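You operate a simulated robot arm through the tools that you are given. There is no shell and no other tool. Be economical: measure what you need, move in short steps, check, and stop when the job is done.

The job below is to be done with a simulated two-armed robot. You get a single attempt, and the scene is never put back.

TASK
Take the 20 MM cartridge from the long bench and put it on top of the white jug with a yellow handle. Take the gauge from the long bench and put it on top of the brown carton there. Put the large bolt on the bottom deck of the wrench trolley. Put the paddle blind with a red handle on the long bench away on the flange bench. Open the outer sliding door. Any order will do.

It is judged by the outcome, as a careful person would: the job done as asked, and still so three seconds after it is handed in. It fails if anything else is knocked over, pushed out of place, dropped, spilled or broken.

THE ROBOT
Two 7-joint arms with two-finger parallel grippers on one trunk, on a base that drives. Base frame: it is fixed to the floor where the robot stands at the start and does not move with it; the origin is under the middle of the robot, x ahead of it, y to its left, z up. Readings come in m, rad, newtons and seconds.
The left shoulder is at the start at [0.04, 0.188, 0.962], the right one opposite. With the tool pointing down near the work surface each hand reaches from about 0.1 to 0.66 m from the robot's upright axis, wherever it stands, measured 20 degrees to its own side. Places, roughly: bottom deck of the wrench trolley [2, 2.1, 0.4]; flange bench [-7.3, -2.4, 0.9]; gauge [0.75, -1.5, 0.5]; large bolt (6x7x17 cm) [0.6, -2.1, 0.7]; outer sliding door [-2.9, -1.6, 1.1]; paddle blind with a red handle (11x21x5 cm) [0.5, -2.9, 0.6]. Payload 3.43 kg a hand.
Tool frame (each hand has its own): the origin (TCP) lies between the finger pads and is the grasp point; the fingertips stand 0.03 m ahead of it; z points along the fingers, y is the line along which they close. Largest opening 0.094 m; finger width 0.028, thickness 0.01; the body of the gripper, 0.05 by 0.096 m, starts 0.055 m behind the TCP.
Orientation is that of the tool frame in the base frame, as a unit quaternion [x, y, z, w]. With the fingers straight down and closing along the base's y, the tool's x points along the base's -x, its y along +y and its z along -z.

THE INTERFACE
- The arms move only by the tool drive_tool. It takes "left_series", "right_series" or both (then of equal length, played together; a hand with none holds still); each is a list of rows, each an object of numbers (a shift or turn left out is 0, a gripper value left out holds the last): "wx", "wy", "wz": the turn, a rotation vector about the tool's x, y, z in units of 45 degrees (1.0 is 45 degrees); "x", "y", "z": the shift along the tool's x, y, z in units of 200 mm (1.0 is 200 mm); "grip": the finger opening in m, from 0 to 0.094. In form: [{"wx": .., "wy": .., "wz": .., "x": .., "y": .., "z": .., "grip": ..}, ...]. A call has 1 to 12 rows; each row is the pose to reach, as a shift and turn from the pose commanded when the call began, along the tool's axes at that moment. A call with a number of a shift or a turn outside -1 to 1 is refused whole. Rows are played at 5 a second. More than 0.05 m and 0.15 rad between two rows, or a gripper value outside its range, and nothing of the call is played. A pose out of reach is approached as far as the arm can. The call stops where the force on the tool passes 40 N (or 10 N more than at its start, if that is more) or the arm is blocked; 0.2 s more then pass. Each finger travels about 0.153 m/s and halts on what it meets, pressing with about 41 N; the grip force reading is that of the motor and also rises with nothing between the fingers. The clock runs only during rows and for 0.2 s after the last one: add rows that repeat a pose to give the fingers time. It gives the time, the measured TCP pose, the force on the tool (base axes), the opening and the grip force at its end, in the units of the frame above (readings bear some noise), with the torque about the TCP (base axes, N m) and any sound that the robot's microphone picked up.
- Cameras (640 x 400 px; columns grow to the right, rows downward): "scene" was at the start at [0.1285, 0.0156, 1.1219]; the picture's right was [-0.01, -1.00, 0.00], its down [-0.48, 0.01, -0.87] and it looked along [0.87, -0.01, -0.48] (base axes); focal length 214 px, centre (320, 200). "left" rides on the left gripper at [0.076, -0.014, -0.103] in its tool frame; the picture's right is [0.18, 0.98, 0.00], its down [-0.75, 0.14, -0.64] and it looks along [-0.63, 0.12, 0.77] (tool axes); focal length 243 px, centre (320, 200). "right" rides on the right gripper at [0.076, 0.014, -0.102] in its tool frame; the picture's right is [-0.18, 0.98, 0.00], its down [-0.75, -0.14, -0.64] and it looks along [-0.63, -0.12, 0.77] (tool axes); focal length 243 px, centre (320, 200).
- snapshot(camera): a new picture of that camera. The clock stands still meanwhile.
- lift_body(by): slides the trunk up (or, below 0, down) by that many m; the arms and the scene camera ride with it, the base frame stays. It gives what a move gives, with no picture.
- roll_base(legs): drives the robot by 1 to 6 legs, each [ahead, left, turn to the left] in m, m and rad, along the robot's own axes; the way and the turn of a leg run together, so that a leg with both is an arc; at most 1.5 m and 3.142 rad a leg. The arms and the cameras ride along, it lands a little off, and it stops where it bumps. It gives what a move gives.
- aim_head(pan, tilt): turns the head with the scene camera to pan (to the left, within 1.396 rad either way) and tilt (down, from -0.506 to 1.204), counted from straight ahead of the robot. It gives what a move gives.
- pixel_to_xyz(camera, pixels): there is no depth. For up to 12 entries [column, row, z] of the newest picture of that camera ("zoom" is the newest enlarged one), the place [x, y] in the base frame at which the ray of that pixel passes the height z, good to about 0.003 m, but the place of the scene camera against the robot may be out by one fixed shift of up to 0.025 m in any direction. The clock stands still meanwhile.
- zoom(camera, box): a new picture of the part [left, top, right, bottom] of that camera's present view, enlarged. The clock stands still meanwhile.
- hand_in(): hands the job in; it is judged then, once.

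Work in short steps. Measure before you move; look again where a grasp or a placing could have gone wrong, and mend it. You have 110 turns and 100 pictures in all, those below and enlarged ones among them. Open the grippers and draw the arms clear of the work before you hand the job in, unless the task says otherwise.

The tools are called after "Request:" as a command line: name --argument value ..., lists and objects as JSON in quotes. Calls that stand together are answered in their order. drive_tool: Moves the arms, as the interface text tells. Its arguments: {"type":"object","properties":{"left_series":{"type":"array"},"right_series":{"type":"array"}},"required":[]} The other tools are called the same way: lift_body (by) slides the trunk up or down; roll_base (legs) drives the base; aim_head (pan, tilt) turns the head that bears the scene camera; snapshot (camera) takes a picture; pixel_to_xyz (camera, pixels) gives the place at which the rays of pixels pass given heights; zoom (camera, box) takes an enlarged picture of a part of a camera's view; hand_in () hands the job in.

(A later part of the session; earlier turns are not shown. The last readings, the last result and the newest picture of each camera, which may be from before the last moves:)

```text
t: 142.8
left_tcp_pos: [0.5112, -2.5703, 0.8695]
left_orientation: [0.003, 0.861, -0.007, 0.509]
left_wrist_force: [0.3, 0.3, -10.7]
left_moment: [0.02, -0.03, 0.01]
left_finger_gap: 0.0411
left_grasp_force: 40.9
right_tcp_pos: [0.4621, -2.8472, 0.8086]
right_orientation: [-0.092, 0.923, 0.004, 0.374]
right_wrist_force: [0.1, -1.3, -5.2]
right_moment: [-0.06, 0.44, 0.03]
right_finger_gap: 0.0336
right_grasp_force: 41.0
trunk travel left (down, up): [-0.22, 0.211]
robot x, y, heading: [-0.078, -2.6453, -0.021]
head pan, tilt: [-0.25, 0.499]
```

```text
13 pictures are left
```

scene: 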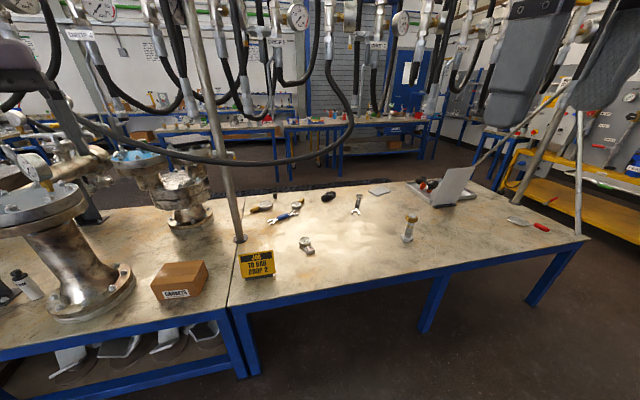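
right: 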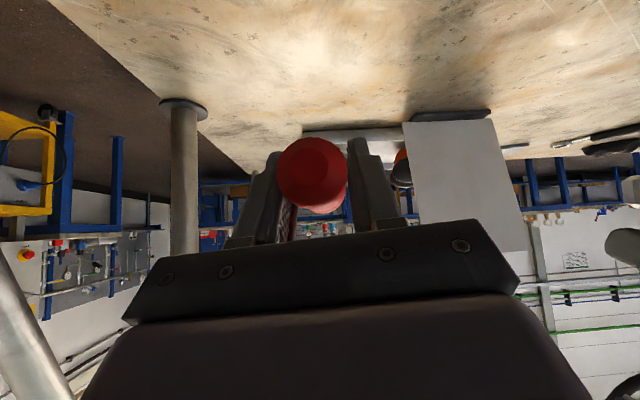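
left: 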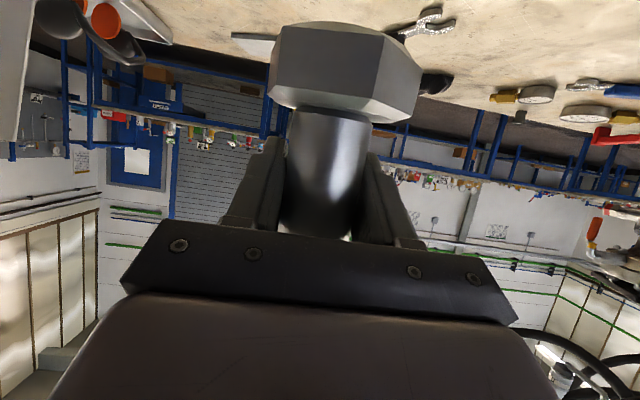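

Both are held: the bolt on the left, the blind on the right (5 N). I back away and drive left past the long bench toward the wrench trolley.

Request:
roll_base --legs '[[-0.6, 0, 0.02], [0, 1.4, 0], [0, 1.4, 0], [0, 1.2, 0]]'

Request:
aim_head --pan 0.55 --tilt 0.35

Request:
snapshot --camera "scene"

```text
t: 164.7
left_tcp_pos: [-0.0432, 1.3973, 0.8696]
left_orientation: [-0.02, 0.861, 0.006, 0.509]
left_wrist_force: [-0.5, 0.1, -10.4]
left_moment: [0.0, -0.02, -0.02]
left_finger_gap: 0.0411
left_grasp_force: 41.1
right_tcp_pos: [-0.077, 1.1182, 0.8074]
right_orientation: [-0.116, 0.92, 0.013, 0.374]
right_wrist_force: [-0.5, 0.1, -5.1]
right_moment: [-0.11, 0.41, -0.02]
right_finger_gap: 0.0337
right_grasp_force: 41.1
trunk travel left (down, up): [-0.22, 0.211]
robot x, y, heading: [-0.6241, 1.2914, 0.031]
head pan, tilt: [-0.25, 0.499]
```

```text
t: 165.8
left_tcp_pos: [-0.0433, 1.3976, 0.8685]
left_orientation: [-0.02, 0.86, 0.008, 0.509]
left_wrist_force: [0.7, 0.0, -11.4]
left_moment: [-0.01, -0.05, 0.03]
left_finger_gap: 0.0407
left_grasp_force: 41.0
right_tcp_pos: [-0.0776, 1.118, 0.808]
right_orientation: [-0.117, 0.92, 0.014, 0.373]
right_wrist_force: [-0.2, -0.6, -7.0]
right_moment: [-0.08, 0.41, -0.01]
right_finger_gap: 0.0336
right_grasp_force: 41.4
trunk travel left (down, up): [-0.22, 0.211]
robot x, y, heading: [-0.6265, 1.2922, 0.031]
head pan, tilt: [0.55, 0.351]
```

```text
12 pictures are left
```

scene: 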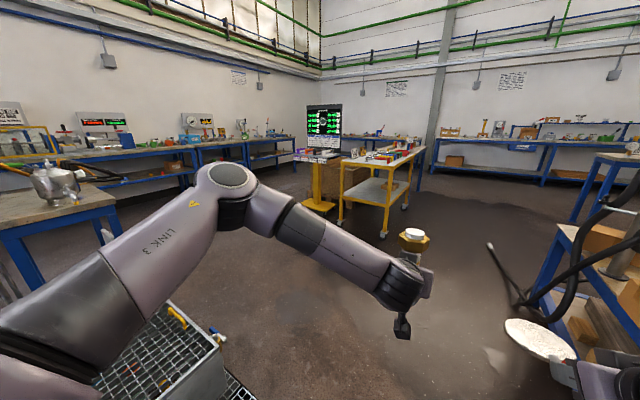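

The yellow trolley stands at (380,190) with a lower deck. I measure its feet and both decks.

Request:
pixel_to_xyz --camera "scene" --pixels '[[341, 226, 0.02], [386, 236, 0.02], [406, 207, 0.02], [343, 191, 0.4], [388, 206, 0.4], [409, 184, 0.4], [343, 160, 0.75], [389, 168, 0.75], [489, 245, 0.0], [527, 305, 0.0]]'

Request:
zoom --camera "scene" --box '[300, 100, 460, 250]'

```text
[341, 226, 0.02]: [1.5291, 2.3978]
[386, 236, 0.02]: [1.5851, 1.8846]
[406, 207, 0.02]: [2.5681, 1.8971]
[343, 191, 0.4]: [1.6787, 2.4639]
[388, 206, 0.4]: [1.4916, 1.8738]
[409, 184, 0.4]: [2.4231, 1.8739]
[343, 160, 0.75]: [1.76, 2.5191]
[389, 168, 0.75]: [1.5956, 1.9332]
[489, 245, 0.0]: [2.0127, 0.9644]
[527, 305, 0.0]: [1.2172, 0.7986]
```

```text
2.67 times, centred on (380, 175) of scene
```

zoom: 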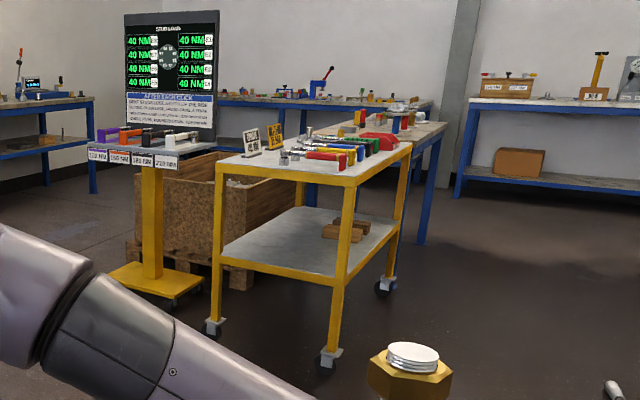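

The trolley's near end spans y 1.88–2.40 at x ≈1.55 with the bottom deck open. I spread the hands (left further left, right further right and back) and drive to a staging place in front of it.

Request:
drive_tool --left_series '[{"y": 0.12}, {"y": 0.25}, {"y": 0.38}, {"y": 0.5}, {"y": 0.5}]' --right_series '[{"x": 0.1, "y": -0.07, "z": -0.1}, {"x": 0.21, "y": -0.14, "z": -0.2}, {"x": 0.32, "y": -0.2, "z": -0.3}, {"x": 0.42, "y": -0.27, "z": -0.39}, {"x": 0.42, "y": -0.27, "z": -0.39}]'

Request:
roll_base --legs '[[0, 0, -0.031], [0, 0.64, 0], [1.3, 0, 0]]'

Request:
aim_head --pan 0.1 --tilt 0.65

Request:
snapshot --camera "scene"

```text
t: 167.0
left_tcp_pos: [-0.0471, 1.4978, 0.868]
left_orientation: [-0.021, 0.86, 0.007, 0.51]
left_wrist_force: [0.2, -0.6, -11.5]
left_moment: [0.01, -0.05, 0.04]
left_finger_gap: 0.0411
left_grasp_force: 41.0
right_tcp_pos: [-0.1754, 1.0396, 0.8085]
right_orientation: [-0.117, 0.92, 0.014, 0.374]
right_wrist_force: [-0.8, -0.1, -6.5]
right_moment: [-0.1, 0.39, -0.01]
right_finger_gap: 0.0336
right_grasp_force: 40.9
trunk travel left (down, up): [-0.22, 0.211]
robot x, y, heading: [-0.6286, 1.2913, 0.032]
head pan, tilt: [0.55, 0.351]
```

```text
t: 170.2
left_tcp_pos: [-0.0423, 1.9366, 0.8612]
left_orientation: [-0.009, 0.864, 0.001, 0.503]
left_wrist_force: [0.0, -0.1, -10.9]
left_moment: [0.0, -0.05, 0.01]
left_finger_gap: 0.0411
left_grasp_force: 40.6
right_tcp_pos: [-0.1828, 1.4785, 0.8068]
right_orientation: [-0.102, 0.923, 0.008, 0.372]
right_wrist_force: [-0.3, -0.4, -5.6]
right_moment: [-0.06, 0.4, 0.01]
right_finger_gap: 0.0338
right_grasp_force: 41.4
trunk travel left (down, up): [-0.22, 0.211]
robot x, y, heading: [-0.6255, 1.7467, -0.001]
head pan, tilt: [0.55, 0.351]
stopped in leg 2: the robot was blocked; the commanded pose is now the measured one
```

```text
t: 171.1
left_tcp_pos: [-0.0415, 1.9347, 0.8651]
left_orientation: [-0.008, 0.863, 0.0, 0.506]
left_wrist_force: [0.3, 0.1, -10.4]
left_moment: [0.0, -0.03, -0.01]
left_finger_gap: 0.0412
left_grasp_force: 40.5
right_tcp_pos: [-0.1833, 1.4782, 0.8079]
right_orientation: [-0.103, 0.922, 0.008, 0.373]
right_wrist_force: [0.2, -0.2, -6.4]
right_moment: [-0.13, 0.39, -0.02]
right_finger_gap: 0.0337
right_grasp_force: 40.8
trunk travel left (down, up): [-0.22, 0.211]
robot x, y, heading: [-0.6287, 1.7483, 0.002]
head pan, tilt: [0.099, 0.649]
```

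```text
10 pictures are left
```

scene: 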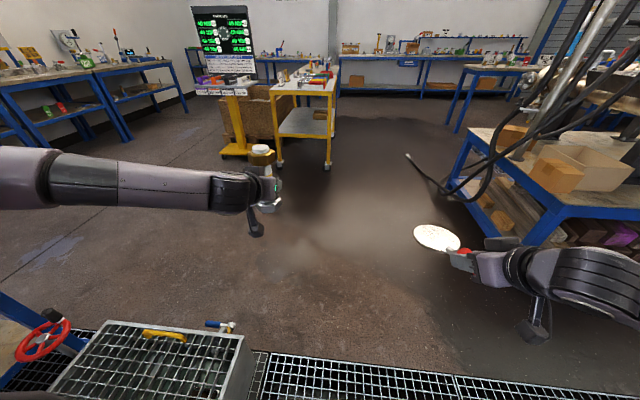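

The base was stopped by the mesh box on the left. I move right a little, go forward past it, and then shift left.

Request:
roll_base --legs '[[0, -0.12, 0], [1.3, 0, 0], [0, 0.3, 0]]'

Request:
snapshot --camera "scene"

```text
t: 180.2
left_tcp_pos: [1.3167, 2.059, 0.8639]
left_orientation: [0.01, 0.862, -0.01, 0.506]
left_wrist_force: [-0.1, 0.0, -10.5]
left_moment: [0.0, -0.08, -0.01]
left_finger_gap: 0.041
left_grasp_force: 40.9
right_tcp_pos: [1.156, 1.6109, 0.8067]
right_orientation: [-0.082, 0.924, -0.002, 0.374]
right_wrist_force: [-0.3, -0.5, -6.7]
right_moment: [-0.06, 0.39, 0.02]
right_finger_gap: 0.0336
right_grasp_force: 41.3
trunk travel left (down, up): [-0.22, 0.211]
robot x, y, heading: [0.7252, 1.8943, -0.043]
head pan, tilt: [0.099, 0.649]
```

```text
9 pictures are left
```

scene: 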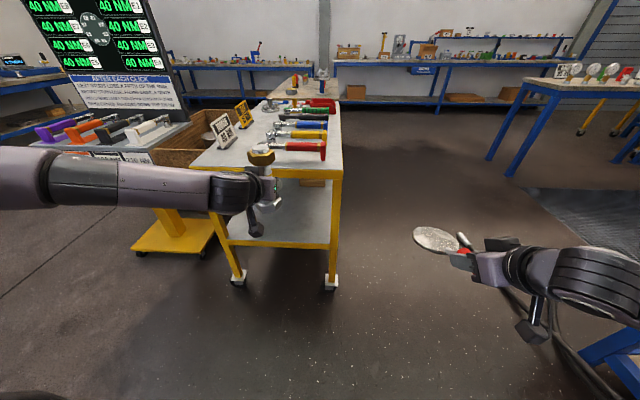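

Request:
pixel_to_xyz --camera "scene" --pixels '[[238, 283, 0.02], [331, 284, 0.02], [228, 243, 0.3], [330, 246, 0.3], [228, 243, 0.4], [330, 246, 0.4], [200, 170, 0.75], [338, 176, 0.75], [338, 176, 0.7], [330, 187, 0.4]]'

Request:
zoom --camera "scene" --box '[180, 130, 360, 300]'

```text
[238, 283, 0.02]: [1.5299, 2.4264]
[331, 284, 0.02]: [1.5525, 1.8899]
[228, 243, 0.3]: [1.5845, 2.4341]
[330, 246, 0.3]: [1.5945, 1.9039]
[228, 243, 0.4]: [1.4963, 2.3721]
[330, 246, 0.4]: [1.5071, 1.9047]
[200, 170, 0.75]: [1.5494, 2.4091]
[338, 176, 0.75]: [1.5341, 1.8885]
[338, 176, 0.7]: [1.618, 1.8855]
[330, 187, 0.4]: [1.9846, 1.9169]
```

```text
2.35 times, centred on (270, 215) of scene
```

zoom: 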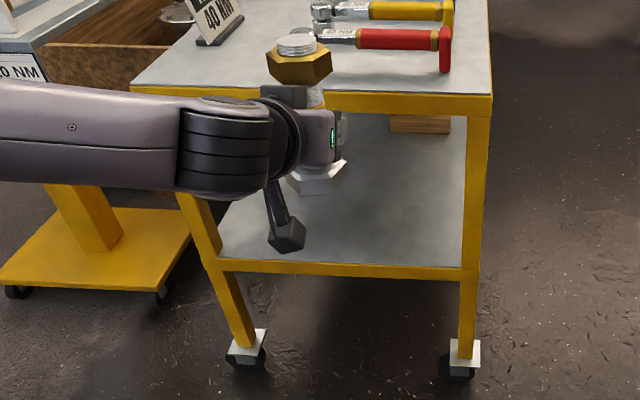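

The bottom deck's front edge is at x ≈1.55, z ≈0.35, and the top deck's underside is at about 0.70. I lower the trunk and the left hand so that the bolt can enter between them.

Request:
lift_body --by -0.2

Request:
drive_tool --left_series '[{"x": 0.14, "z": 0.08}, {"x": 0.28, "z": 0.15}, {"x": 0.42, "z": 0.23}, {"x": 0.56, "z": 0.31}, {"x": 0.7, "z": 0.39}, {"x": 0.83, "z": 0.46}, {"x": 0.83, "z": 0.46}]'

```text
t: 182.4
left_tcp_pos: [1.3147, 2.061, 0.6633]
left_orientation: [0.011, 0.863, -0.011, 0.506]
left_wrist_force: [-0.8, -0.6, -10.1]
left_moment: [0.0, -0.04, 0.0]
left_finger_gap: 0.041
left_grasp_force: 41.0
right_tcp_pos: [1.1556, 1.6104, 0.6086]
right_orientation: [-0.083, 0.924, 0.0, 0.374]
right_wrist_force: [0.0, -1.2, -6.0]
right_moment: [-0.06, 0.36, -0.01]
right_finger_gap: 0.0335
right_grasp_force: 41.6
trunk travel left (down, up): [-0.02, 0.411]
robot x, y, heading: [0.7253, 1.8951, -0.04]
head pan, tilt: [0.099, 0.649]
```

```text
t: 184.0
left_tcp_pos: [1.3287, 2.0278, 0.4938]
left_orientation: [0.006, 0.867, -0.002, 0.498]
left_wrist_force: [-0.3, 0.0, -10.2]
left_moment: [0.0, -0.06, 0.02]
left_finger_gap: 0.0409
left_grasp_force: 40.8
left hand out of reach, approached as far as the arm can: row 4, 5, 6, 7
right_tcp_pos: [1.156, 1.6098, 0.6082]
right_orientation: [-0.082, 0.924, -0.002, 0.374]
right_wrist_force: [0.5, -0.2, -6.6]
right_moment: [-0.08, 0.38, 0.01]
right_finger_gap: 0.0333
right_grasp_force: 40.7
trunk travel left (down, up): [-0.02, 0.411]
robot x, y, heading: [0.7233, 1.897, -0.039]
head pan, tilt: [0.099, 0.649]
```

That depth needs a shorter reach. I draw the hand back 0.1 m, a bit left and lower.

Request:
drive_tool --left_series '[{"x": 0.08, "y": 0.04, "z": -0.08}, {"x": 0.17, "y": 0.09, "z": -0.16}, {"x": 0.26, "y": 0.14, "z": -0.25}, {"x": 0.38, "y": 0.2, "z": -0.355}, {"x": 0.38, "y": 0.2, "z": -0.355}]'

Request:
roll_base --legs '[[0.2, 0.01, 0.04]]'

Request:
snapshot --camera "scene"

```text
t: 185.2
left_tcp_pos: [1.2452, 2.0154, 0.5024]
left_orientation: [0.002, 0.868, 0.003, 0.497]
left_wrist_force: [-0.3, -0.1, -10.7]
left_moment: [0.02, -0.03, 0.01]
left_finger_gap: 0.0409
left_grasp_force: 41.3
left hand out of reach, approached as far as the arm can: row 1, 2, 3, 4, 5
right_tcp_pos: [1.1553, 1.61, 0.6065]
right_orientation: [-0.082, 0.924, -0.001, 0.374]
right_wrist_force: [0.3, -0.8, -6.0]
right_moment: [-0.06, 0.39, 0.0]
right_finger_gap: 0.0336
right_grasp_force: 40.8
trunk travel left (down, up): [-0.02, 0.411]
robot x, y, heading: [0.7239, 1.8957, -0.044]
head pan, tilt: [0.099, 0.649]
```

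```text
t: 186.8
left_tcp_pos: [1.4335, 2.0434, 0.5015]
left_orientation: [-0.016, 0.868, 0.013, 0.496]
left_wrist_force: [0.1, 0.1, -10.3]
left_moment: [0.0, -0.01, -0.01]
left_finger_gap: 0.0409
left_grasp_force: 41.0
right_tcp_pos: [1.3621, 1.6342, 0.6071]
right_orientation: [-0.103, 0.922, 0.007, 0.373]
right_wrist_force: [-0.2, -0.2, -6.1]
right_moment: [-0.12, 0.38, -0.03]
right_finger_gap: 0.0334
right_grasp_force: 41.0
trunk travel left (down, up): [-0.02, 0.411]
robot x, y, heading: [0.9182, 1.9005, 0.003]
head pan, tilt: [0.099, 0.649]
```

```text
7 pictures are left
```

scene: 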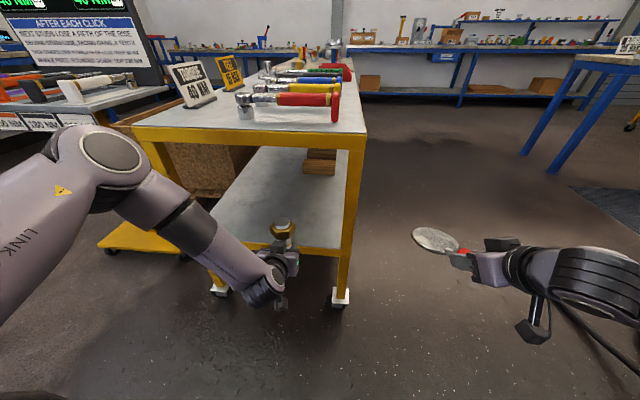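

The low reach is limited by the wrist while the elbow is bent; extending the arm should flatten it. I extend 0.2 m forward between the decks at this height.

Request:
drive_tool --left_series '[{"x": -0.08, "y": 0.03, "z": 0.14}, {"x": -0.17, "y": 0.06, "z": 0.29}, {"x": -0.26, "y": 0.09, "z": 0.44}, {"x": -0.34, "y": 0.12, "z": 0.58}, {"x": -0.42, "y": 0.14, "z": 0.73}, {"x": -0.507, "y": 0.16, "z": 0.87}, {"x": -0.507, "y": 0.16, "z": 0.87}]'

Request:
drive_tool --left_series '[{"x": 0.08, "z": 0.05}, {"x": 0.17, "z": 0.1}, {"x": 0.17, "z": 0.1}]'

```text
t: 188.4
left_tcp_pos: [1.6327, 2.0811, 0.5015]
left_orientation: [-0.015, 0.869, 0.013, 0.495]
left_wrist_force: [0.2, 0.1, -10.5]
left_moment: [0.0, -0.03, -0.03]
left_finger_gap: 0.0413
left_grasp_force: 41.3
right_tcp_pos: [1.3626, 1.6346, 0.6076]
right_orientation: [-0.103, 0.922, 0.008, 0.373]
right_wrist_force: [0.3, 0.5, -5.5]
right_moment: [-0.06, 0.36, 0.01]
right_finger_gap: 0.0333
right_grasp_force: 40.8
trunk travel left (down, up): [-0.02, 0.411]
robot x, y, heading: [0.9204, 1.9, 0.005]
head pan, tilt: [0.099, 0.649]
```

```text
t: 189.0
left_tcp_pos: [1.6411, 2.0826, 0.4812]
left_orientation: [-0.019, 0.86, 0.015, 0.51]
left_wrist_force: [0.0, -1.0, 11.1]
left_moment: [-0.28, -0.58, -0.07]
left_finger_gap: 0.041
left_grasp_force: 41.0
right_tcp_pos: [1.3605, 1.6352, 0.6061]
right_orientation: [-0.102, 0.923, 0.007, 0.372]
right_wrist_force: [-1.0, -0.2, -4.7]
right_moment: [-0.11, 0.37, 0.0]
right_finger_gap: 0.0333
right_grasp_force: 41.0
trunk travel left (down, up): [-0.02, 0.411]
robot x, y, heading: [0.9147, 1.9014, 0.001]
head pan, tilt: [0.099, 0.649]
stopped in row 3 (left hand): the force on the tool passed its limit (the readings are from after the stop); the commanded pose is now the measured one
```

The bolt touched down at TCP 0.481, which puts the deck at about 0.415, in line with the given 0.4. I look before releasing.

Request:
snapshot --camera "left"

```text
6 pictures are left
```

left: 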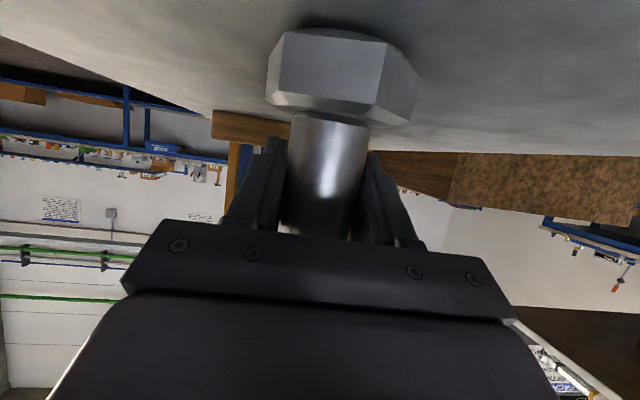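

The bolt stands on the lower deck. I release it, draw back along the fingers and then back the base away.

Request:
drive_tool --left_series '[{"grip": 0.046}, {"grip": 0.06}, {"grip": 0.094}, {"grip": 0.094}, {"z": -0.15}, {"z": -0.33}, {"z": -0.5}, {"z": -0.65}, {"z": -0.65}]'

Request:
roll_base --legs '[[-0.4, 0, 0]]'

Request:
lift_body --by 0.25

Request:
aim_head --pan 0.1 --tilt 0.5

Request:
zoom --camera "scene" --box '[140, 60, 500, 320]'

```text
t: 191.0
left_tcp_pos: [1.5263, 2.0788, 0.5426]
left_orientation: [-0.019, 0.862, 0.015, 0.506]
left_wrist_force: [-0.8, -0.5, 0.2]
left_moment: [0.01, 0.02, -0.02]
left_finger_gap: 0.0939
left_grasp_force: 0.0
right_tcp_pos: [1.3606, 1.6353, 0.6072]
right_orientation: [-0.103, 0.922, 0.008, 0.373]
right_wrist_force: [0.1, -0.3, -6.1]
right_moment: [-0.1, 0.4, 0.01]
right_finger_gap: 0.0334
right_grasp_force: 40.6
trunk travel left (down, up): [-0.02, 0.411]
robot x, y, heading: [0.9196, 1.9055, 0.001]
head pan, tilt: [0.099, 0.649]
```

```text
t: 193.6
left_tcp_pos: [1.1151, 2.0785, 0.5427]
left_orientation: [-0.018, 0.862, 0.015, 0.507]
left_wrist_force: [-1.1, -0.5, 1.0]
left_moment: [0.02, -0.01, -0.02]
left_finger_gap: 0.094
left_grasp_force: 0.2
right_tcp_pos: [0.9513, 1.6339, 0.6078]
right_orientation: [-0.104, 0.922, 0.008, 0.373]
right_wrist_force: [0.5, 1.2, -6.5]
right_moment: [-0.09, 0.37, -0.01]
right_finger_gap: 0.0331
right_grasp_force: 40.3
trunk travel left (down, up): [-0.02, 0.411]
robot x, y, heading: [0.507, 1.8991, 0.004]
head pan, tilt: [0.099, 0.649]
```

```text
t: 196.1
left_tcp_pos: [1.1158, 2.0787, 0.7918]
left_orientation: [-0.017, 0.862, 0.014, 0.507]
left_wrist_force: [-0.4, 0.4, -0.1]
left_moment: [0.05, -0.01, -0.01]
left_finger_gap: 0.0938
left_grasp_force: 0.1
right_tcp_pos: [0.9512, 1.6342, 0.8572]
right_orientation: [-0.103, 0.922, 0.008, 0.373]
right_wrist_force: [-0.4, 0.8, -5.6]
right_moment: [-0.13, 0.35, -0.01]
right_finger_gap: 0.033
right_grasp_force: 41.3
trunk travel left (down, up): [-0.27, 0.161]
robot x, y, heading: [0.5072, 1.8995, 0.005]
head pan, tilt: [0.099, 0.649]
```

```text
t: 196.8
left_tcp_pos: [1.1146, 2.0786, 0.7915]
left_orientation: [-0.018, 0.862, 0.015, 0.507]
left_wrist_force: [0.6, -0.2, -0.5]
left_moment: [0.0, -0.02, -0.02]
left_finger_gap: 0.0937
left_grasp_force: 0.0
right_tcp_pos: [0.9511, 1.6337, 0.8575]
right_orientation: [-0.105, 0.922, 0.01, 0.373]
right_wrist_force: [0.4, 0.6, -6.3]
right_moment: [-0.11, 0.39, 0.02]
right_finger_gap: 0.0331
right_grasp_force: 41.3
trunk travel left (down, up): [-0.27, 0.161]
robot x, y, heading: [0.5072, 1.8997, 0.004]
head pan, tilt: [0.099, 0.499]
```

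```text
1.54 times, centred on (320, 190) of scene
```

zoom: 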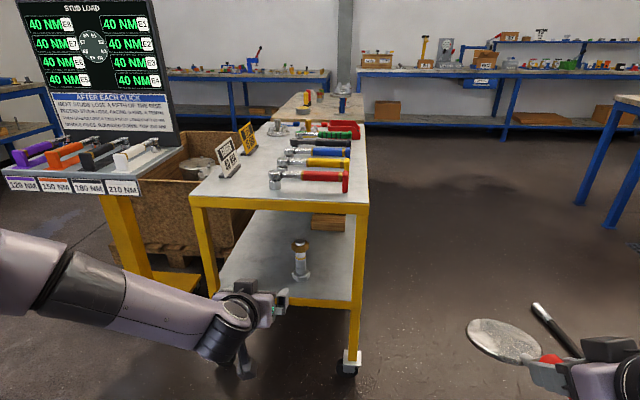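

The bolt stands on the bottom deck. Only 5 pictures are left, so I use known free floor to drive back and turn round to face the sliding door before looking.

Request:
roll_base --legs '[[0, -0.32, 0], [-1.1, 0, 0], [0, -1.45, 0], [0, -1.45, 0], [0, 0, 3.14]]'

Request:
aim_head --pan 0.0 --tilt 0.25

Request:
snapshot --camera "scene"

```text
t: 225.3
left_tcp_pos: [-1.198, -1.4973, 0.792]
left_orientation: [0.862, 0.021, -0.507, 0.016]
left_wrist_force: [0.6, -0.2, -0.2]
left_moment: [-0.04, -0.01, -0.03]
left_finger_gap: 0.0939
left_grasp_force: 0.1
right_tcp_pos: [-1.0375, -1.0523, 0.8564]
right_orientation: [0.921, 0.106, -0.374, 0.01]
right_wrist_force: [0.5, 0.3, -6.4]
right_moment: [0.12, -0.35, 0.03]
right_finger_gap: 0.0328
right_grasp_force: 41.0
trunk travel left (down, up): [-0.27, 0.161]
robot x, y, heading: [-0.5872, -1.3156, -3.136]
head pan, tilt: [0.099, 0.499]
```

```text
t: 226.0
left_tcp_pos: [-1.1987, -1.4967, 0.7915]
left_orientation: [0.862, 0.022, -0.506, 0.017]
left_wrist_force: [-0.3, 0.2, 0.2]
left_moment: [-0.01, -0.01, -0.04]
left_finger_gap: 0.0942
left_grasp_force: 0.1
right_tcp_pos: [-1.0356, -1.0513, 0.8583]
right_orientation: [0.922, 0.106, -0.373, 0.009]
right_wrist_force: [-0.5, -0.2, -6.1]
right_moment: [0.09, -0.36, -0.02]
right_finger_gap: 0.0332
right_grasp_force: 41.1
trunk travel left (down, up): [-0.27, 0.161]
robot x, y, heading: [-0.5949, -1.3161, -3.135]
head pan, tilt: [0.0, 0.25]
```

```text
4 pictures are left
```

scene: 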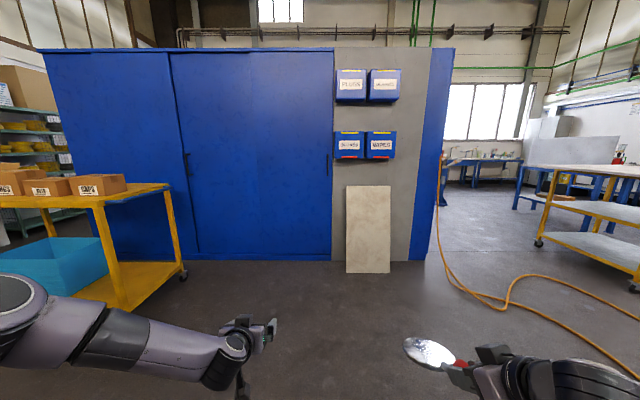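

The outer panel spans columns 170–333, with a bar handle near (187,165) and another near (327,168); it slides left. I measure the panel, handles, cart and floor points.

Request:
pixel_to_xyz --camera "scene" --pixels '[[198, 256, 0.0], [332, 260, 0.0], [183, 278, 0.0], [120, 308, 0.0], [187, 165, 1.1], [327, 168, 1.1], [187, 165, 1.05], [327, 168, 1.05], [348, 272, 0.0], [410, 261, 0.0], [168, 187, 0.8], [427, 259, 0.0]]'

Request:
zoom --camera "scene" --box '[150, 110, 350, 280]'

```text
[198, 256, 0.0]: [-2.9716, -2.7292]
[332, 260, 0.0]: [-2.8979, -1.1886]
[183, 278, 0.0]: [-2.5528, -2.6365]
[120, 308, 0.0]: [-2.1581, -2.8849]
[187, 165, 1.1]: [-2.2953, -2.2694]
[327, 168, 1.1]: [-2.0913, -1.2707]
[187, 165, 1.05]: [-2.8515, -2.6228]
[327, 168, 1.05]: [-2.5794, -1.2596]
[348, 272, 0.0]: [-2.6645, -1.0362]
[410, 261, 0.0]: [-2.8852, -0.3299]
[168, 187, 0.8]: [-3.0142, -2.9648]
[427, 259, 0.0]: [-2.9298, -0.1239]
```

```text
2.35 times, centred on (250, 195) of scene
```

zoom: 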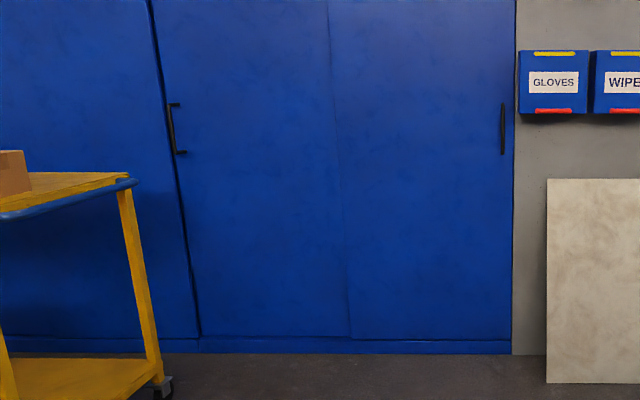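

The right-hand panel (y -2.0 to -1.19, centre -1.6) is the outer door; its handle is near (-2.87,-1.26), z ≈0.90–1.15. I raise the trunk, level the left hand, tuck the blind in, and drive to a staging point before the handle.

Request:
lift_body --by 0.1

Request:
drive_tool --left_series '[{"x": -0.1, "z": -0.05, "wy": -0.1}, {"x": -0.2, "z": -0.1, "wy": -0.2}, {"x": -0.3, "z": -0.16, "wy": -0.3}, {"x": -0.4, "z": -0.21, "wy": -0.4}, {"x": -0.5, "z": -0.27, "wy": -0.5}, {"x": -0.57, "z": -0.316, "wy": -0.6}, {"x": -0.57, "z": -0.316, "wy": -0.6}]' --right_series '[{"x": 0.08, "y": 0.02, "z": -0.14}, {"x": 0.17, "y": 0.04, "z": -0.28}, {"x": 0.25, "y": 0.055, "z": -0.42}, {"x": 0.34, "y": 0.07, "z": -0.56}, {"x": 0.42, "y": 0.09, "z": -0.7}, {"x": 0.505, "y": 0.11, "z": -0.84}, {"x": 0.505, "y": 0.11, "z": -0.84}]'

Request:
roll_base --legs '[[0, -0.236, 0], [1.28, 0, 0]]'

```text
t: 227.4
left_tcp_pos: [-1.1982, -1.4977, 0.8918]
left_orientation: [0.863, 0.022, -0.505, 0.017]
left_wrist_force: [-0.1, 0.4, 0.3]
left_moment: [0.03, -0.03, -0.02]
left_finger_gap: 0.0941
left_grasp_force: 0.1
right_tcp_pos: [-1.0353, -1.0523, 0.9578]
right_orientation: [0.921, 0.106, -0.374, 0.009]
right_wrist_force: [0.5, -0.5, -6.3]
right_moment: [0.06, -0.37, 0.03]
right_finger_gap: 0.0329
right_grasp_force: 40.4
trunk travel left (down, up): [-0.37, 0.061]
robot x, y, heading: [-0.5916, -1.3162, -3.131]
head pan, tilt: [0.0, 0.25]
```

```text
t: 229.0
left_tcp_pos: [-1.1956, -1.439, 1.059]
left_orientation: [0.722, 0.02, -0.691, 0.024]
left_wrist_force: [-0.2, -0.4, -0.5]
left_moment: [0.0, -0.02, 0.02]
left_finger_gap: 0.0941
left_grasp_force: 0.1
left hand out of reach, approached as far as the arm can: row 2, 3, 4, 5, 6, 7
right_tcp_pos: [-0.9694, -0.9867, 0.9924]
right_orientation: [0.921, 0.105, -0.374, 0.009]
right_wrist_force: [-0.2, -0.2, -6.3]
right_moment: [0.1, -0.36, -0.03]
right_finger_gap: 0.0332
right_grasp_force: 40.7
right hand out of reach, approached as far as the arm can: row 2, 3, 4, 5, 6, 7
trunk travel left (down, up): [-0.37, 0.061]
robot x, y, heading: [-0.5902, -1.3196, -3.133]
head pan, tilt: [0.0, 0.25]
```

```text
t: 236.8
left_tcp_pos: [-2.4778, -1.2346, 1.0585]
left_orientation: [0.722, 0.029, -0.691, 0.033]
left_wrist_force: [-0.2, -0.9, 0.8]
left_moment: [0.02, 0.0, 0.02]
left_finger_gap: 0.0938
left_grasp_force: 0.1
right_tcp_pos: [-2.2637, -0.7779, 0.9937]
right_orientation: [0.92, 0.117, -0.373, 0.013]
right_wrist_force: [-0.7, 0.0, -6.0]
right_moment: [0.1, -0.31, 0.02]
right_finger_gap: 0.0329
right_grasp_force: 41.0
trunk travel left (down, up): [-0.37, 0.061]
robot x, y, heading: [-1.8757, -1.0955, -3.107]
head pan, tilt: [0.0, 0.25]
```

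The left hand is level at (-2.478,-1.235,1.058), pointing at the door. I look through its camera for the handle.

Request:
snapshot --camera "left"

```text
2 pictures are left
```

left: 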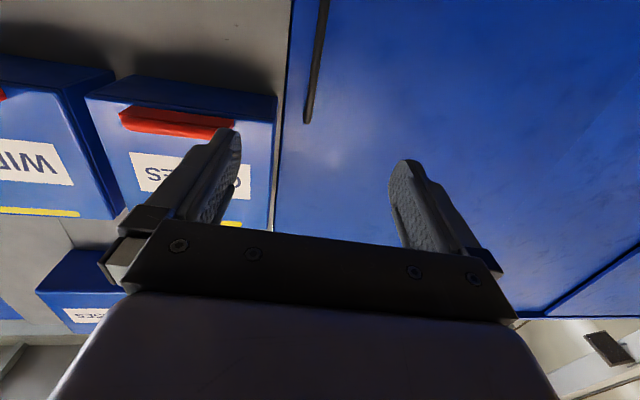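

The handle bar is at y ≈-1.264, reaching up to z ≈1.16, so the finger axis will meet it. I narrow the opening to 60 mm and drive forward 0.25 m.

Request:
drive_tool --left_series '[{"grip": 0.06}, {"grip": 0.06}]'

Request:
roll_base --legs '[[0.25, 0, 0]]'

```text
t: 237.4
left_tcp_pos: [-2.477, -1.2344, 1.0589]
left_orientation: [0.722, 0.028, -0.691, 0.032]
left_wrist_force: [0.3, -1.2, -0.4]
left_moment: [-0.02, 0.02, -0.04]
left_finger_gap: 0.0602
left_grasp_force: 0.0
right_tcp_pos: [-2.2624, -0.7765, 0.9919]
right_orientation: [0.92, 0.116, -0.373, 0.013]
right_wrist_force: [-0.1, 0.2, -6.3]
right_moment: [0.11, -0.36, 0.0]
right_finger_gap: 0.0331
right_grasp_force: 40.7
trunk travel left (down, up): [-0.37, 0.061]
robot x, y, heading: [-1.8745, -1.0925, -3.107]
head pan, tilt: [0.0, 0.25]
```

```text
t: 239.2
left_tcp_pos: [-2.721, -1.2465, 1.0575]
left_orientation: [0.722, 0.03, -0.69, 0.034]
left_wrist_force: [-0.4, -0.6, 0.1]
left_moment: [0.01, -0.01, 0.03]
left_finger_gap: 0.06
left_grasp_force: 0.1
right_tcp_pos: [-2.5091, -0.7881, 0.9926]
right_orientation: [0.92, 0.119, -0.372, 0.014]
right_wrist_force: [-0.6, 0.3, -5.2]
right_moment: [0.09, -0.35, 0.0]
right_finger_gap: 0.0331
right_grasp_force: 40.9
trunk travel left (down, up): [-0.37, 0.061]
robot x, y, heading: [-2.1211, -1.1035, -3.099]
head pan, tilt: [0.0, 0.25]
```

I advance along the fingers slowly, up to 0.13 m, watching for contact.

Request:
drive_tool --left_series '[{"y": 0.035, "z": 0.1}, {"y": 0.035, "z": 0.2}, {"y": 0.035, "z": 0.3}, {"y": 0.035, "z": 0.38}, {"y": 0.035, "z": 0.46}, {"y": 0.035, "z": 0.53}, {"y": 0.035, "z": 0.6}, {"y": 0.035, "z": 0.65}, {"y": 0.035, "z": 0.65}]'

```text
t: 241.2
left_tcp_pos: [-2.8526, -1.2613, 1.0565]
left_orientation: [0.724, 0.033, -0.688, 0.037]
left_wrist_force: [-0.5, -0.4, 0.0]
left_moment: [0.0, 0.01, -0.02]
left_finger_gap: 0.0599
left_grasp_force: 0.0
left hand out of reach, approached as far as the arm can: row 1, 2, 3, 4, 5, 6, 7, 8, 9
right_tcp_pos: [-2.5082, -0.7892, 0.9918]
right_orientation: [0.92, 0.119, -0.372, 0.014]
right_wrist_force: [0.6, 0.1, -5.8]
right_moment: [0.11, -0.35, 0.01]
right_finger_gap: 0.0329
right_grasp_force: 40.7
trunk travel left (down, up): [-0.37, 0.061]
robot x, y, heading: [-2.1201, -1.1034, -3.102]
head pan, tilt: [0.0, 0.25]
```

No contact yet. I close the fingers to feel whether the bar is between them.

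Request:
drive_tool --left_series '[{"grip": 0.03}, {"grip": 0.0}, {"grip": 0.0}, {"grip": 0.0}]'

```text
t: 242.2
left_tcp_pos: [-2.8519, -1.2629, 1.0563]
left_orientation: [0.723, 0.035, -0.689, 0.038]
left_wrist_force: [1.3, -4.5, -0.5]
left_moment: [0.48, 0.16, 0.04]
left_finger_gap: 0.0204
left_grasp_force: 44.8
right_tcp_pos: [-2.5091, -0.7901, 0.9925]
right_orientation: [0.921, 0.12, -0.371, 0.015]
right_wrist_force: [0.1, 1.2, -5.8]
right_moment: [0.14, -0.38, 0.01]
right_finger_gap: 0.033
right_grasp_force: 40.5
trunk travel left (down, up): [-0.37, 0.061]
robot x, y, heading: [-2.1164, -1.1022, -3.103]
head pan, tilt: [0.0, 0.25]
```

The bar is in the grip (20 mm). I loosen slightly so the fingers only hook it, and strafe left to slide the door.

Request:
drive_tool --left_series '[{"grip": 0.03}, {"grip": 0.03}]'

Request:
roll_base --legs '[[0.01, 0.25, 0]]'

```text
t: 242.8
left_tcp_pos: [-2.8521, -1.2603, 1.0573]
left_orientation: [0.724, 0.033, -0.688, 0.037]
left_wrist_force: [0.5, 0.3, 0.5]
left_moment: [0.0, -0.06, -0.02]
left_finger_gap: 0.0298
left_grasp_force: 0.1
right_tcp_pos: [-2.5082, -0.7891, 0.9928]
right_orientation: [0.92, 0.119, -0.373, 0.015]
right_wrist_force: [0.4, 0.2, -5.7]
right_moment: [0.12, -0.35, 0.03]
right_finger_gap: 0.0329
right_grasp_force: 41.1
trunk travel left (down, up): [-0.37, 0.061]
robot x, y, heading: [-2.1215, -1.1061, -3.103]
head pan, tilt: [0.0, 0.25]
```

```text
t: 244.7
left_tcp_pos: [-2.8507, -1.5179, 1.0574]
left_orientation: [0.724, 0.034, -0.688, 0.038]
left_wrist_force: [-0.4, 0.2, -0.8]
left_moment: [0.03, 0.0, -0.04]
left_finger_gap: 0.0301
left_grasp_force: 0.0
right_tcp_pos: [-2.5099, -1.0432, 0.9915]
right_orientation: [0.92, 0.122, -0.373, 0.017]
right_wrist_force: [0.4, 0.2, -6.2]
right_moment: [0.1, -0.33, -0.02]
right_finger_gap: 0.0334
right_grasp_force: 40.4
trunk travel left (down, up): [-0.37, 0.061]
robot x, y, heading: [-2.1206, -1.3592, -3.101]
head pan, tilt: [0.0, 0.25]
```

No resistance. I slide on by another 0.45 m and check that the bar is still between the fingers.

Request:
roll_base --legs '[[0.01, 0.23, 0], [0.01, 0.22, 0]]'

Request:
drive_tool --left_series '[{"grip": 0.01}, {"grip": 0.0}, {"grip": 0.0}]'

```text
t: 247.5
left_tcp_pos: [-2.8474, -1.8992, 1.0568]
left_orientation: [0.726, 0.02, -0.687, 0.024]
left_wrist_force: [-4.2, 11.0, 0.1]
left_moment: [0.01, 0.01, 0.03]
left_finger_gap: 0.0361
left_grasp_force: 6.1
right_tcp_pos: [-2.5078, -1.4448, 0.989]
right_orientation: [0.921, 0.121, -0.368, 0.018]
right_wrist_force: [-0.1, 0.3, -6.0]
right_moment: [0.06, -0.36, -0.04]
right_finger_gap: 0.0331
right_grasp_force: 40.8
trunk travel left (down, up): [-0.37, 0.061]
robot x, y, heading: [-2.1177, -1.7614, -3.097]
head pan, tilt: [0.0, 0.25]
stopped in leg 2: the force on the tool passed its limit (the readings are from after the stop); the commanded pose is now the measured one
```

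```text
t: 248.3
left_tcp_pos: [-2.846, -1.8924, 1.0561]
left_orientation: [0.727, 0.015, -0.686, 0.021]
left_wrist_force: [-6.5, 36.2, 1.0]
left_moment: [0.1, 0.11, -0.08]
left_finger_gap: 0.0197
left_grasp_force: 45.2
right_tcp_pos: [-2.5094, -1.4433, 0.9889]
right_orientation: [0.921, 0.121, -0.371, 0.018]
right_wrist_force: [-0.1, 0.6, -5.8]
right_moment: [0.09, -0.35, 0.02]
right_finger_gap: 0.0331
right_grasp_force: 40.6
trunk travel left (down, up): [-0.37, 0.061]
robot x, y, heading: [-2.1205, -1.7621, -3.099]
head pan, tilt: [0.0, 0.25]
```

The door ran to its stop after 0.63 m (handle now at y ≈-1.89). I let go, draw back, and drive out toward the passage on the right to look for the way to the flange bench.

Request:
drive_tool --left_series '[{"grip": 0.05}, {"grip": 0.05}, {"z": -0.2}, {"z": -0.4}, {"z": -0.6}, {"z": -0.6}]'

Request:
roll_base --legs '[[-0.55, 0, -0.04], [0, -1.5, 0]]'

Request:
aim_head --pan -0.15 --tilt 0.3

Request:
snapshot --camera "scene"

```text
t: 249.7
left_tcp_pos: [-2.7278, -1.8985, 1.0641]
left_orientation: [0.726, 0.023, -0.687, 0.026]
left_wrist_force: [-0.3, -0.6, -0.3]
left_moment: [-0.01, 0.0, -0.02]
left_finger_gap: 0.0504
left_grasp_force: 0.2
right_tcp_pos: [-2.5084, -1.4462, 0.9907]
right_orientation: [0.921, 0.122, -0.371, 0.017]
right_wrist_force: [-0.7, -0.3, -6.9]
right_moment: [0.11, -0.39, 0.02]
right_finger_gap: 0.0328
right_grasp_force: 40.9
trunk travel left (down, up): [-0.37, 0.061]
robot x, y, heading: [-2.1166, -1.7641, -3.095]
head pan, tilt: [0.0, 0.25]
```

```text
t: 259.8
left_tcp_pos: [-2.1832, -0.3761, 1.0643]
left_orientation: [0.726, 0.002, -0.688, 0.006]
left_wrist_force: [1.0, 0.0, 0.5]
left_moment: [-0.01, 0.01, -0.01]
left_finger_gap: 0.0501
left_grasp_force: 0.0
right_tcp_pos: [-1.9376, 0.0605, 0.9917]
right_orientation: [0.924, 0.096, -0.371, 0.005]
right_wrist_force: [-0.1, -0.2, -6.4]
right_moment: [0.08, -0.34, -0.03]
right_finger_gap: 0.033
right_grasp_force: 41.0
trunk travel left (down, up): [-0.37, 0.061]
robot x, y, heading: [-1.5663, -0.2774, 3.125]
head pan, tilt: [0.0, 0.25]
```

```text
t: 260.5
left_tcp_pos: [-2.1831, -0.3771, 1.063]
left_orientation: [0.726, 0.002, -0.688, 0.006]
left_wrist_force: [0.5, 0.3, -0.9]
left_moment: [0.04, -0.01, 0.02]
left_finger_gap: 0.0498
left_grasp_force: 0.0
right_tcp_pos: [-1.9372, 0.0606, 0.9907]
right_orientation: [0.924, 0.096, -0.37, 0.005]
right_wrist_force: [-0.6, -0.1, -6.6]
right_moment: [0.09, -0.32, 0.0]
right_finger_gap: 0.0332
right_grasp_force: 40.8
trunk travel left (down, up): [-0.37, 0.061]
robot x, y, heading: [-1.5667, -0.2773, 3.127]
head pan, tilt: [-0.15, 0.3]
```

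```text
1 pictures are left
```

scene: 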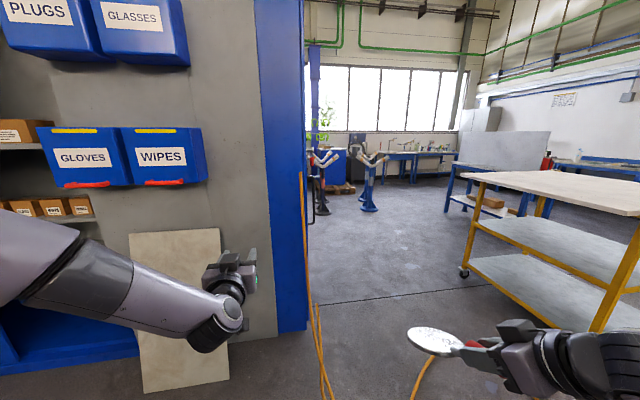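

The passage between the container and the white-topped trolley is open. I measure its limits, the stands and the far benches.

Request:
pixel_to_xyz --camera "scene" --pixels '[[306, 330, 0.0], [277, 337, 0.0], [465, 276, 0.0], [594, 330, 0.0], [322, 215, 0.0], [370, 210, 0.0], [385, 180, 0.0], [320, 380, 0.0], [413, 392, 0.0], [450, 208, 0.0], [330, 192, 0.0], [410, 155, 0.85]]'

```text
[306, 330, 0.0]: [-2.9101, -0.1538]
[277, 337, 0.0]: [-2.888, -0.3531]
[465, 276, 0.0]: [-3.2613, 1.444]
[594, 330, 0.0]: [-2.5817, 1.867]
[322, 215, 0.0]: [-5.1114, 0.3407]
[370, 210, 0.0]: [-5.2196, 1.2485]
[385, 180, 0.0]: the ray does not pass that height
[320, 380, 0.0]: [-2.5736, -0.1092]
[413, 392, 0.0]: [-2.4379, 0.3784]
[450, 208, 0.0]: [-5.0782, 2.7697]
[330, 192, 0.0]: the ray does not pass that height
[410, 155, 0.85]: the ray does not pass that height
```

I drive through the passage to about (-4.0,0.57).

Request:
roll_base --legs '[[0, -0.85, 0], [1.3, 0, 0.014], [1.15, 0, 0]]'

```text
t: 276.7
left_tcp_pos: [-4.6459, 0.4553, 1.0632]
left_orientation: [0.726, 0.006, -0.688, 0.009]
left_wrist_force: [0.1, 0.0, -0.5]
left_moment: [0.02, 0.02, 0.01]
left_finger_gap: 0.05
left_grasp_force: 0.0
right_tcp_pos: [-4.4062, 0.8947, 0.9912]
right_orientation: [0.924, 0.099, -0.37, 0.007]
right_wrist_force: [-0.7, 0.1, -5.4]
right_moment: [0.04, -0.36, 0.01]
right_finger_gap: 0.0328
right_grasp_force: 40.7
trunk travel left (down, up): [-0.37, 0.061]
robot x, y, heading: [-4.0319, 0.5596, 3.137]
head pan, tilt: [-0.15, 0.3]
```

I raise the trunk for a better view and use the last picture toward the left front, where the flange bench should be.

Request:
lift_body --by 0.06

Request:
aim_head --pan 0.6 --tilt 0.22

Request:
snapshot --camera "scene"

```text
t: 277.7
left_tcp_pos: [-4.6467, 0.4567, 1.1242]
left_orientation: [0.726, 0.005, -0.687, 0.009]
left_wrist_force: [-0.6, 1.0, -0.1]
left_moment: [-0.02, -0.03, 0.0]
left_finger_gap: 0.0499
left_grasp_force: 0.0
right_tcp_pos: [-4.4068, 0.8957, 1.0507]
right_orientation: [0.924, 0.1, -0.37, 0.007]
right_wrist_force: [0.3, -0.4, -6.1]
right_moment: [0.08, -0.34, -0.01]
right_finger_gap: 0.0333
right_grasp_force: 41.1
trunk travel left (down, up): [-0.43, 0.001]
robot x, y, heading: [-4.0284, 0.5619, 3.139]
head pan, tilt: [-0.15, 0.3]
```

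```text
t: 278.8
left_tcp_pos: [-4.6463, 0.4552, 1.1247]
left_orientation: [0.726, 0.005, -0.688, 0.009]
left_wrist_force: [-0.3, 0.2, 0.1]
left_moment: [0.01, 0.0, 0.02]
left_finger_gap: 0.0501
left_grasp_force: 0.1
right_tcp_pos: [-4.406, 0.8939, 1.0508]
right_orientation: [0.924, 0.099, -0.371, 0.007]
right_wrist_force: [0.0, -0.4, -6.0]
right_moment: [0.09, -0.36, 0.02]
right_finger_gap: 0.0331
right_grasp_force: 40.5
trunk travel left (down, up): [-0.43, 0.001]
robot x, y, heading: [-4.0296, 0.5628, 3.137]
head pan, tilt: [0.6, 0.22]
```

```text
0 pictures are left
```

scene: 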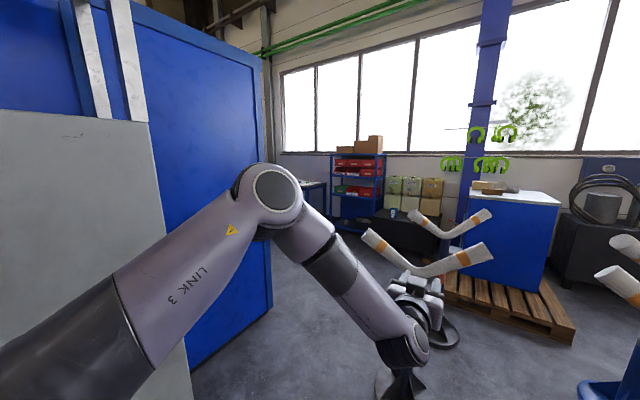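

The blue bench end behind the container's far corner, near (315,188), fits the flange bench. I measure corner, bench and stand points.

Request:
pixel_to_xyz --camera "scene" --pixels '[[271, 306, 0.0], [192, 370, 0.0], [325, 184, 0.9], [325, 186, 0.85], [303, 184, 0.9], [325, 230, 0.0], [335, 232, 0.0], [395, 385, 0.0], [370, 385, 0.0], [430, 345, 0.0], [384, 236, 0.0], [316, 238, 0.0]]'

```text
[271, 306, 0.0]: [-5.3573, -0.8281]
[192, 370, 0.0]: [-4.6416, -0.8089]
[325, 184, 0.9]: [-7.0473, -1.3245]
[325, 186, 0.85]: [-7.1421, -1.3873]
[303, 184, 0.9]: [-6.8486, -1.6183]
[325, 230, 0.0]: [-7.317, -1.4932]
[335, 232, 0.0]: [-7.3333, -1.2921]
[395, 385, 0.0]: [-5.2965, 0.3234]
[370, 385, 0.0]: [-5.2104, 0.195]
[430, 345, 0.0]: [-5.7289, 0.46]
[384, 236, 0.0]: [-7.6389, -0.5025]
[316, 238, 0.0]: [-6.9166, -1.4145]
```

The container's far corner is at (-5.36,-0.83), the roller stand is at about (-5.45,0.3), and the bench front is at x ≈-6.9 from y ≈-1.4 onward, top about 0.9. I bring the right hand in toward the middle so both arms are narrow, then line up at y ≈-0.4.

Request:
drive_tool --right_series '[{"x": -0.13, "y": 0.09, "z": 0.07}, {"x": -0.27, "y": 0.17, "z": 0.14}, {"x": -0.4, "y": 0.26, "z": 0.21}, {"x": -0.53, "y": 0.35, "z": 0.29}, {"x": -0.66, "y": 0.44, "z": 0.36}, {"x": -0.8, "y": 0.52, "z": 0.43}, {"x": -0.93, "y": 0.61, "z": 0.5}, {"x": -0.93, "y": 0.61, "z": 0.5}]'

Request:
pixel_to_xyz --camera "scene" --pixels '[[363, 236, 1.0], [363, 236, 1.05], [363, 236, 0.95], [372, 232, 1.0], [271, 306, 0.02], [440, 300, 0.1], [572, 342, 0.0]]'

Request:
roll_base --legs '[[0, 0.96, 0.005]]'

```text
t: 280.6
left_tcp_pos: [-4.6455, 0.4567, 1.1245]
left_orientation: [0.726, 0.005, -0.688, 0.009]
left_wrist_force: [-0.5, 0.1, -0.2]
left_moment: [-0.03, 0.02, 0.04]
left_finger_gap: 0.05
left_grasp_force: 0.0
right_tcp_pos: [-4.5818, 0.732, 1.0953]
right_orientation: [0.923, 0.1, -0.371, 0.007]
right_wrist_force: [-1.1, -0.5, -6.5]
right_moment: [0.06, -0.31, -0.02]
right_finger_gap: 0.033
right_grasp_force: 41.4
trunk travel left (down, up): [-0.43, 0.001]
robot x, y, heading: [-4.0312, 0.5632, 3.134]
head pan, tilt: [0.6, 0.22]
```

```text
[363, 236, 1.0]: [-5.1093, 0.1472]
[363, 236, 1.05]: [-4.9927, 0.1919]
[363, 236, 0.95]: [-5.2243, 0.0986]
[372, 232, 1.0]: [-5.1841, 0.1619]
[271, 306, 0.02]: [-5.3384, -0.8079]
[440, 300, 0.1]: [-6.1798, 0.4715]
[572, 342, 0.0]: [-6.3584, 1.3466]
```

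```text
t: 283.4
left_tcp_pos: [-4.6466, 0.0247, 1.1232]
left_orientation: [0.726, -0.005, -0.687, 0.007]
left_wrist_force: [0.4, -0.6, -0.9]
left_moment: [-0.01, -0.03, 0.0]
left_finger_gap: 0.05
left_grasp_force: 0.1
right_tcp_pos: [-4.5809, 0.287, 1.0914]
right_orientation: [0.924, 0.104, -0.367, 0.012]
right_wrist_force: [0.8, -0.3, -6.3]
right_moment: [0.07, -0.36, 0.0]
right_finger_gap: 0.0332
right_grasp_force: 40.9
trunk travel left (down, up): [-0.43, 0.001]
robot x, y, heading: [-4.0324, 0.1238, 3.141]
head pan, tilt: [0.6, 0.22]
stopped in leg 1: the robot was blocked; the commanded pose is now the measured one
```

The base was stopped by the panel leaning on the container (near y -0.2), so I go round it: right, slightly forward, then on a diagonal between the stand and the container corner.

Request:
roll_base --legs '[[0, -0.2, 0], [0.17, 0, 0], [0, 0, 0.55], [0.5, 0, 0], [0.44, 0, 0]]'

```text
t: 290.3
left_tcp_pos: [-5.0983, -0.3192, 1.1227]
left_orientation: [0.7, 0.196, -0.658, 0.197]
left_wrist_force: [-0.2, 0.1, 0.0]
left_moment: [0.03, 0.0, 0.03]
left_finger_gap: 0.0502
left_grasp_force: 0.1
right_tcp_pos: [-5.1811, -0.0602, 1.0918]
right_orientation: [0.86, 0.357, -0.348, 0.111]
right_wrist_force: [0.4, 0.1, -6.4]
right_moment: [0.24, -0.25, -0.02]
right_finger_gap: 0.0332
right_grasp_force: 41.5
trunk travel left (down, up): [-0.43, 0.001]
robot x, y, heading: [-4.6283, 0.0875, -2.587]
head pan, tilt: [0.6, 0.22]
stopped in leg 4: the robot was blocked; the commanded pose is now the measured one
```

The base corner met the panel's edge again. The roller arms are only about 0.9 high, below my hands, so I back off, straighten to face -x, go forward past the panel, then shift left.

Request:
roll_base --legs '[[-0.35, 0, 0], [0, 0, -0.555], [0, 0.06, 0], [0.55, 0, 0], [0, 0.55, 0]]'

```text
t: 296.9
left_tcp_pos: [-5.3989, 0.1306, 1.1242]
left_orientation: [0.726, -0.01, -0.688, 0.002]
left_wrist_force: [0.2, 0.2, -0.3]
left_moment: [-0.04, 0.01, -0.01]
left_finger_gap: 0.05
left_grasp_force: 0.0
right_tcp_pos: [-5.3283, 0.3939, 1.0925]
right_orientation: [0.926, 0.096, -0.365, 0.007]
right_wrist_force: [0.5, -0.1, -5.2]
right_moment: [0.07, -0.31, -0.03]
right_finger_gap: 0.0329
right_grasp_force: 40.7
trunk travel left (down, up): [-0.43, 0.001]
robot x, y, heading: [-4.7849, 0.2146, 3.116]
head pan, tilt: [0.6, 0.22]
stopped in leg 4: the robot was blocked; the commanded pose is now the measured one
```

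Blocked by the stand's foot ahead. The gap between panel edge and stand runs diagonally through about (-4.83,-0.03), so I slip through it sideways and then go on forward.

Request:
roll_base --legs '[[-0.085, 0, 0.026], [0.26, 0.46, 0], [0.14, 0.17, 0], [0.5, 0, 0], [0.5, 0, 0]]'

```text
t: 307.0
left_tcp_pos: [-6.72, -0.4973, 1.1223]
left_orientation: [0.727, -0.002, -0.687, 0.01]
left_wrist_force: [0.0, -0.9, -0.5]
left_moment: [-0.01, 0.01, 0.02]
left_finger_gap: 0.05
left_grasp_force: 0.1
right_tcp_pos: [-6.6556, -0.232, 1.0922]
right_orientation: [0.924, 0.106, -0.367, 0.012]
right_wrist_force: [-0.4, -0.5, -5.7]
right_moment: [0.1, -0.31, 0.02]
right_finger_gap: 0.0329
right_grasp_force: 40.6
trunk travel left (down, up): [-0.43, 0.001]
robot x, y, heading: [-6.1072, -0.3916, 3.141]
head pan, tilt: [0.6, 0.22]
```

Through. I raise the blind by 0.1 m, draw the left hand back, and strafe left along the flange bench, then approach it.

Request:
drive_tool --left_series '[{"z": -0.18}, {"z": -0.36}, {"z": -0.54}, {"z": -0.7}, {"z": -0.85}, {"z": -0.85}]' --right_series '[{"x": -0.07, "z": -0.07}, {"x": -0.14, "z": -0.14}, {"x": -0.21, "z": -0.22}, {"x": -0.28, "z": -0.29}, {"x": -0.345, "z": -0.36}, {"x": -0.345, "z": -0.36}]'

Request:
roll_base --legs '[[-0.1, 0, 0], [0, 1.46, 0]]'

```text
t: 308.4
left_tcp_pos: [-6.5483, -0.4945, 1.1317]
left_orientation: [0.727, -0.001, -0.687, 0.01]
left_wrist_force: [0.4, -0.1, 0.5]
left_moment: [0.01, 0.01, 0.03]
left_finger_gap: 0.0499
left_grasp_force: 0.1
right_tcp_pos: [-6.654, -0.2398, 1.1921]
right_orientation: [0.924, 0.107, -0.366, 0.012]
right_wrist_force: [0.8, -0.1, -5.2]
right_moment: [0.06, -0.33, -0.01]
right_finger_gap: 0.0331
right_grasp_force: 40.9
trunk travel left (down, up): [-0.43, 0.001]
robot x, y, heading: [-6.1024, -0.3962, 3.141]
head pan, tilt: [0.6, 0.22]
```

```text
t: 316.4
left_tcp_pos: [-6.4492, -1.9463, 1.1328]
left_orientation: [0.726, -0.001, -0.688, 0.01]
left_wrist_force: [-0.2, -0.7, -0.1]
left_moment: [-0.02, -0.02, -0.03]
left_finger_gap: 0.0498
left_grasp_force: 0.1
right_tcp_pos: [-6.5553, -1.6911, 1.1913]
right_orientation: [0.925, 0.106, -0.366, 0.011]
right_wrist_force: [-0.1, 0.5, -6.0]
right_moment: [0.08, -0.32, -0.01]
right_finger_gap: 0.033
right_grasp_force: 41.4
trunk travel left (down, up): [-0.43, 0.001]
robot x, y, heading: [-6.0043, -1.8456, 3.14]
head pan, tilt: [0.6, 0.22]
```

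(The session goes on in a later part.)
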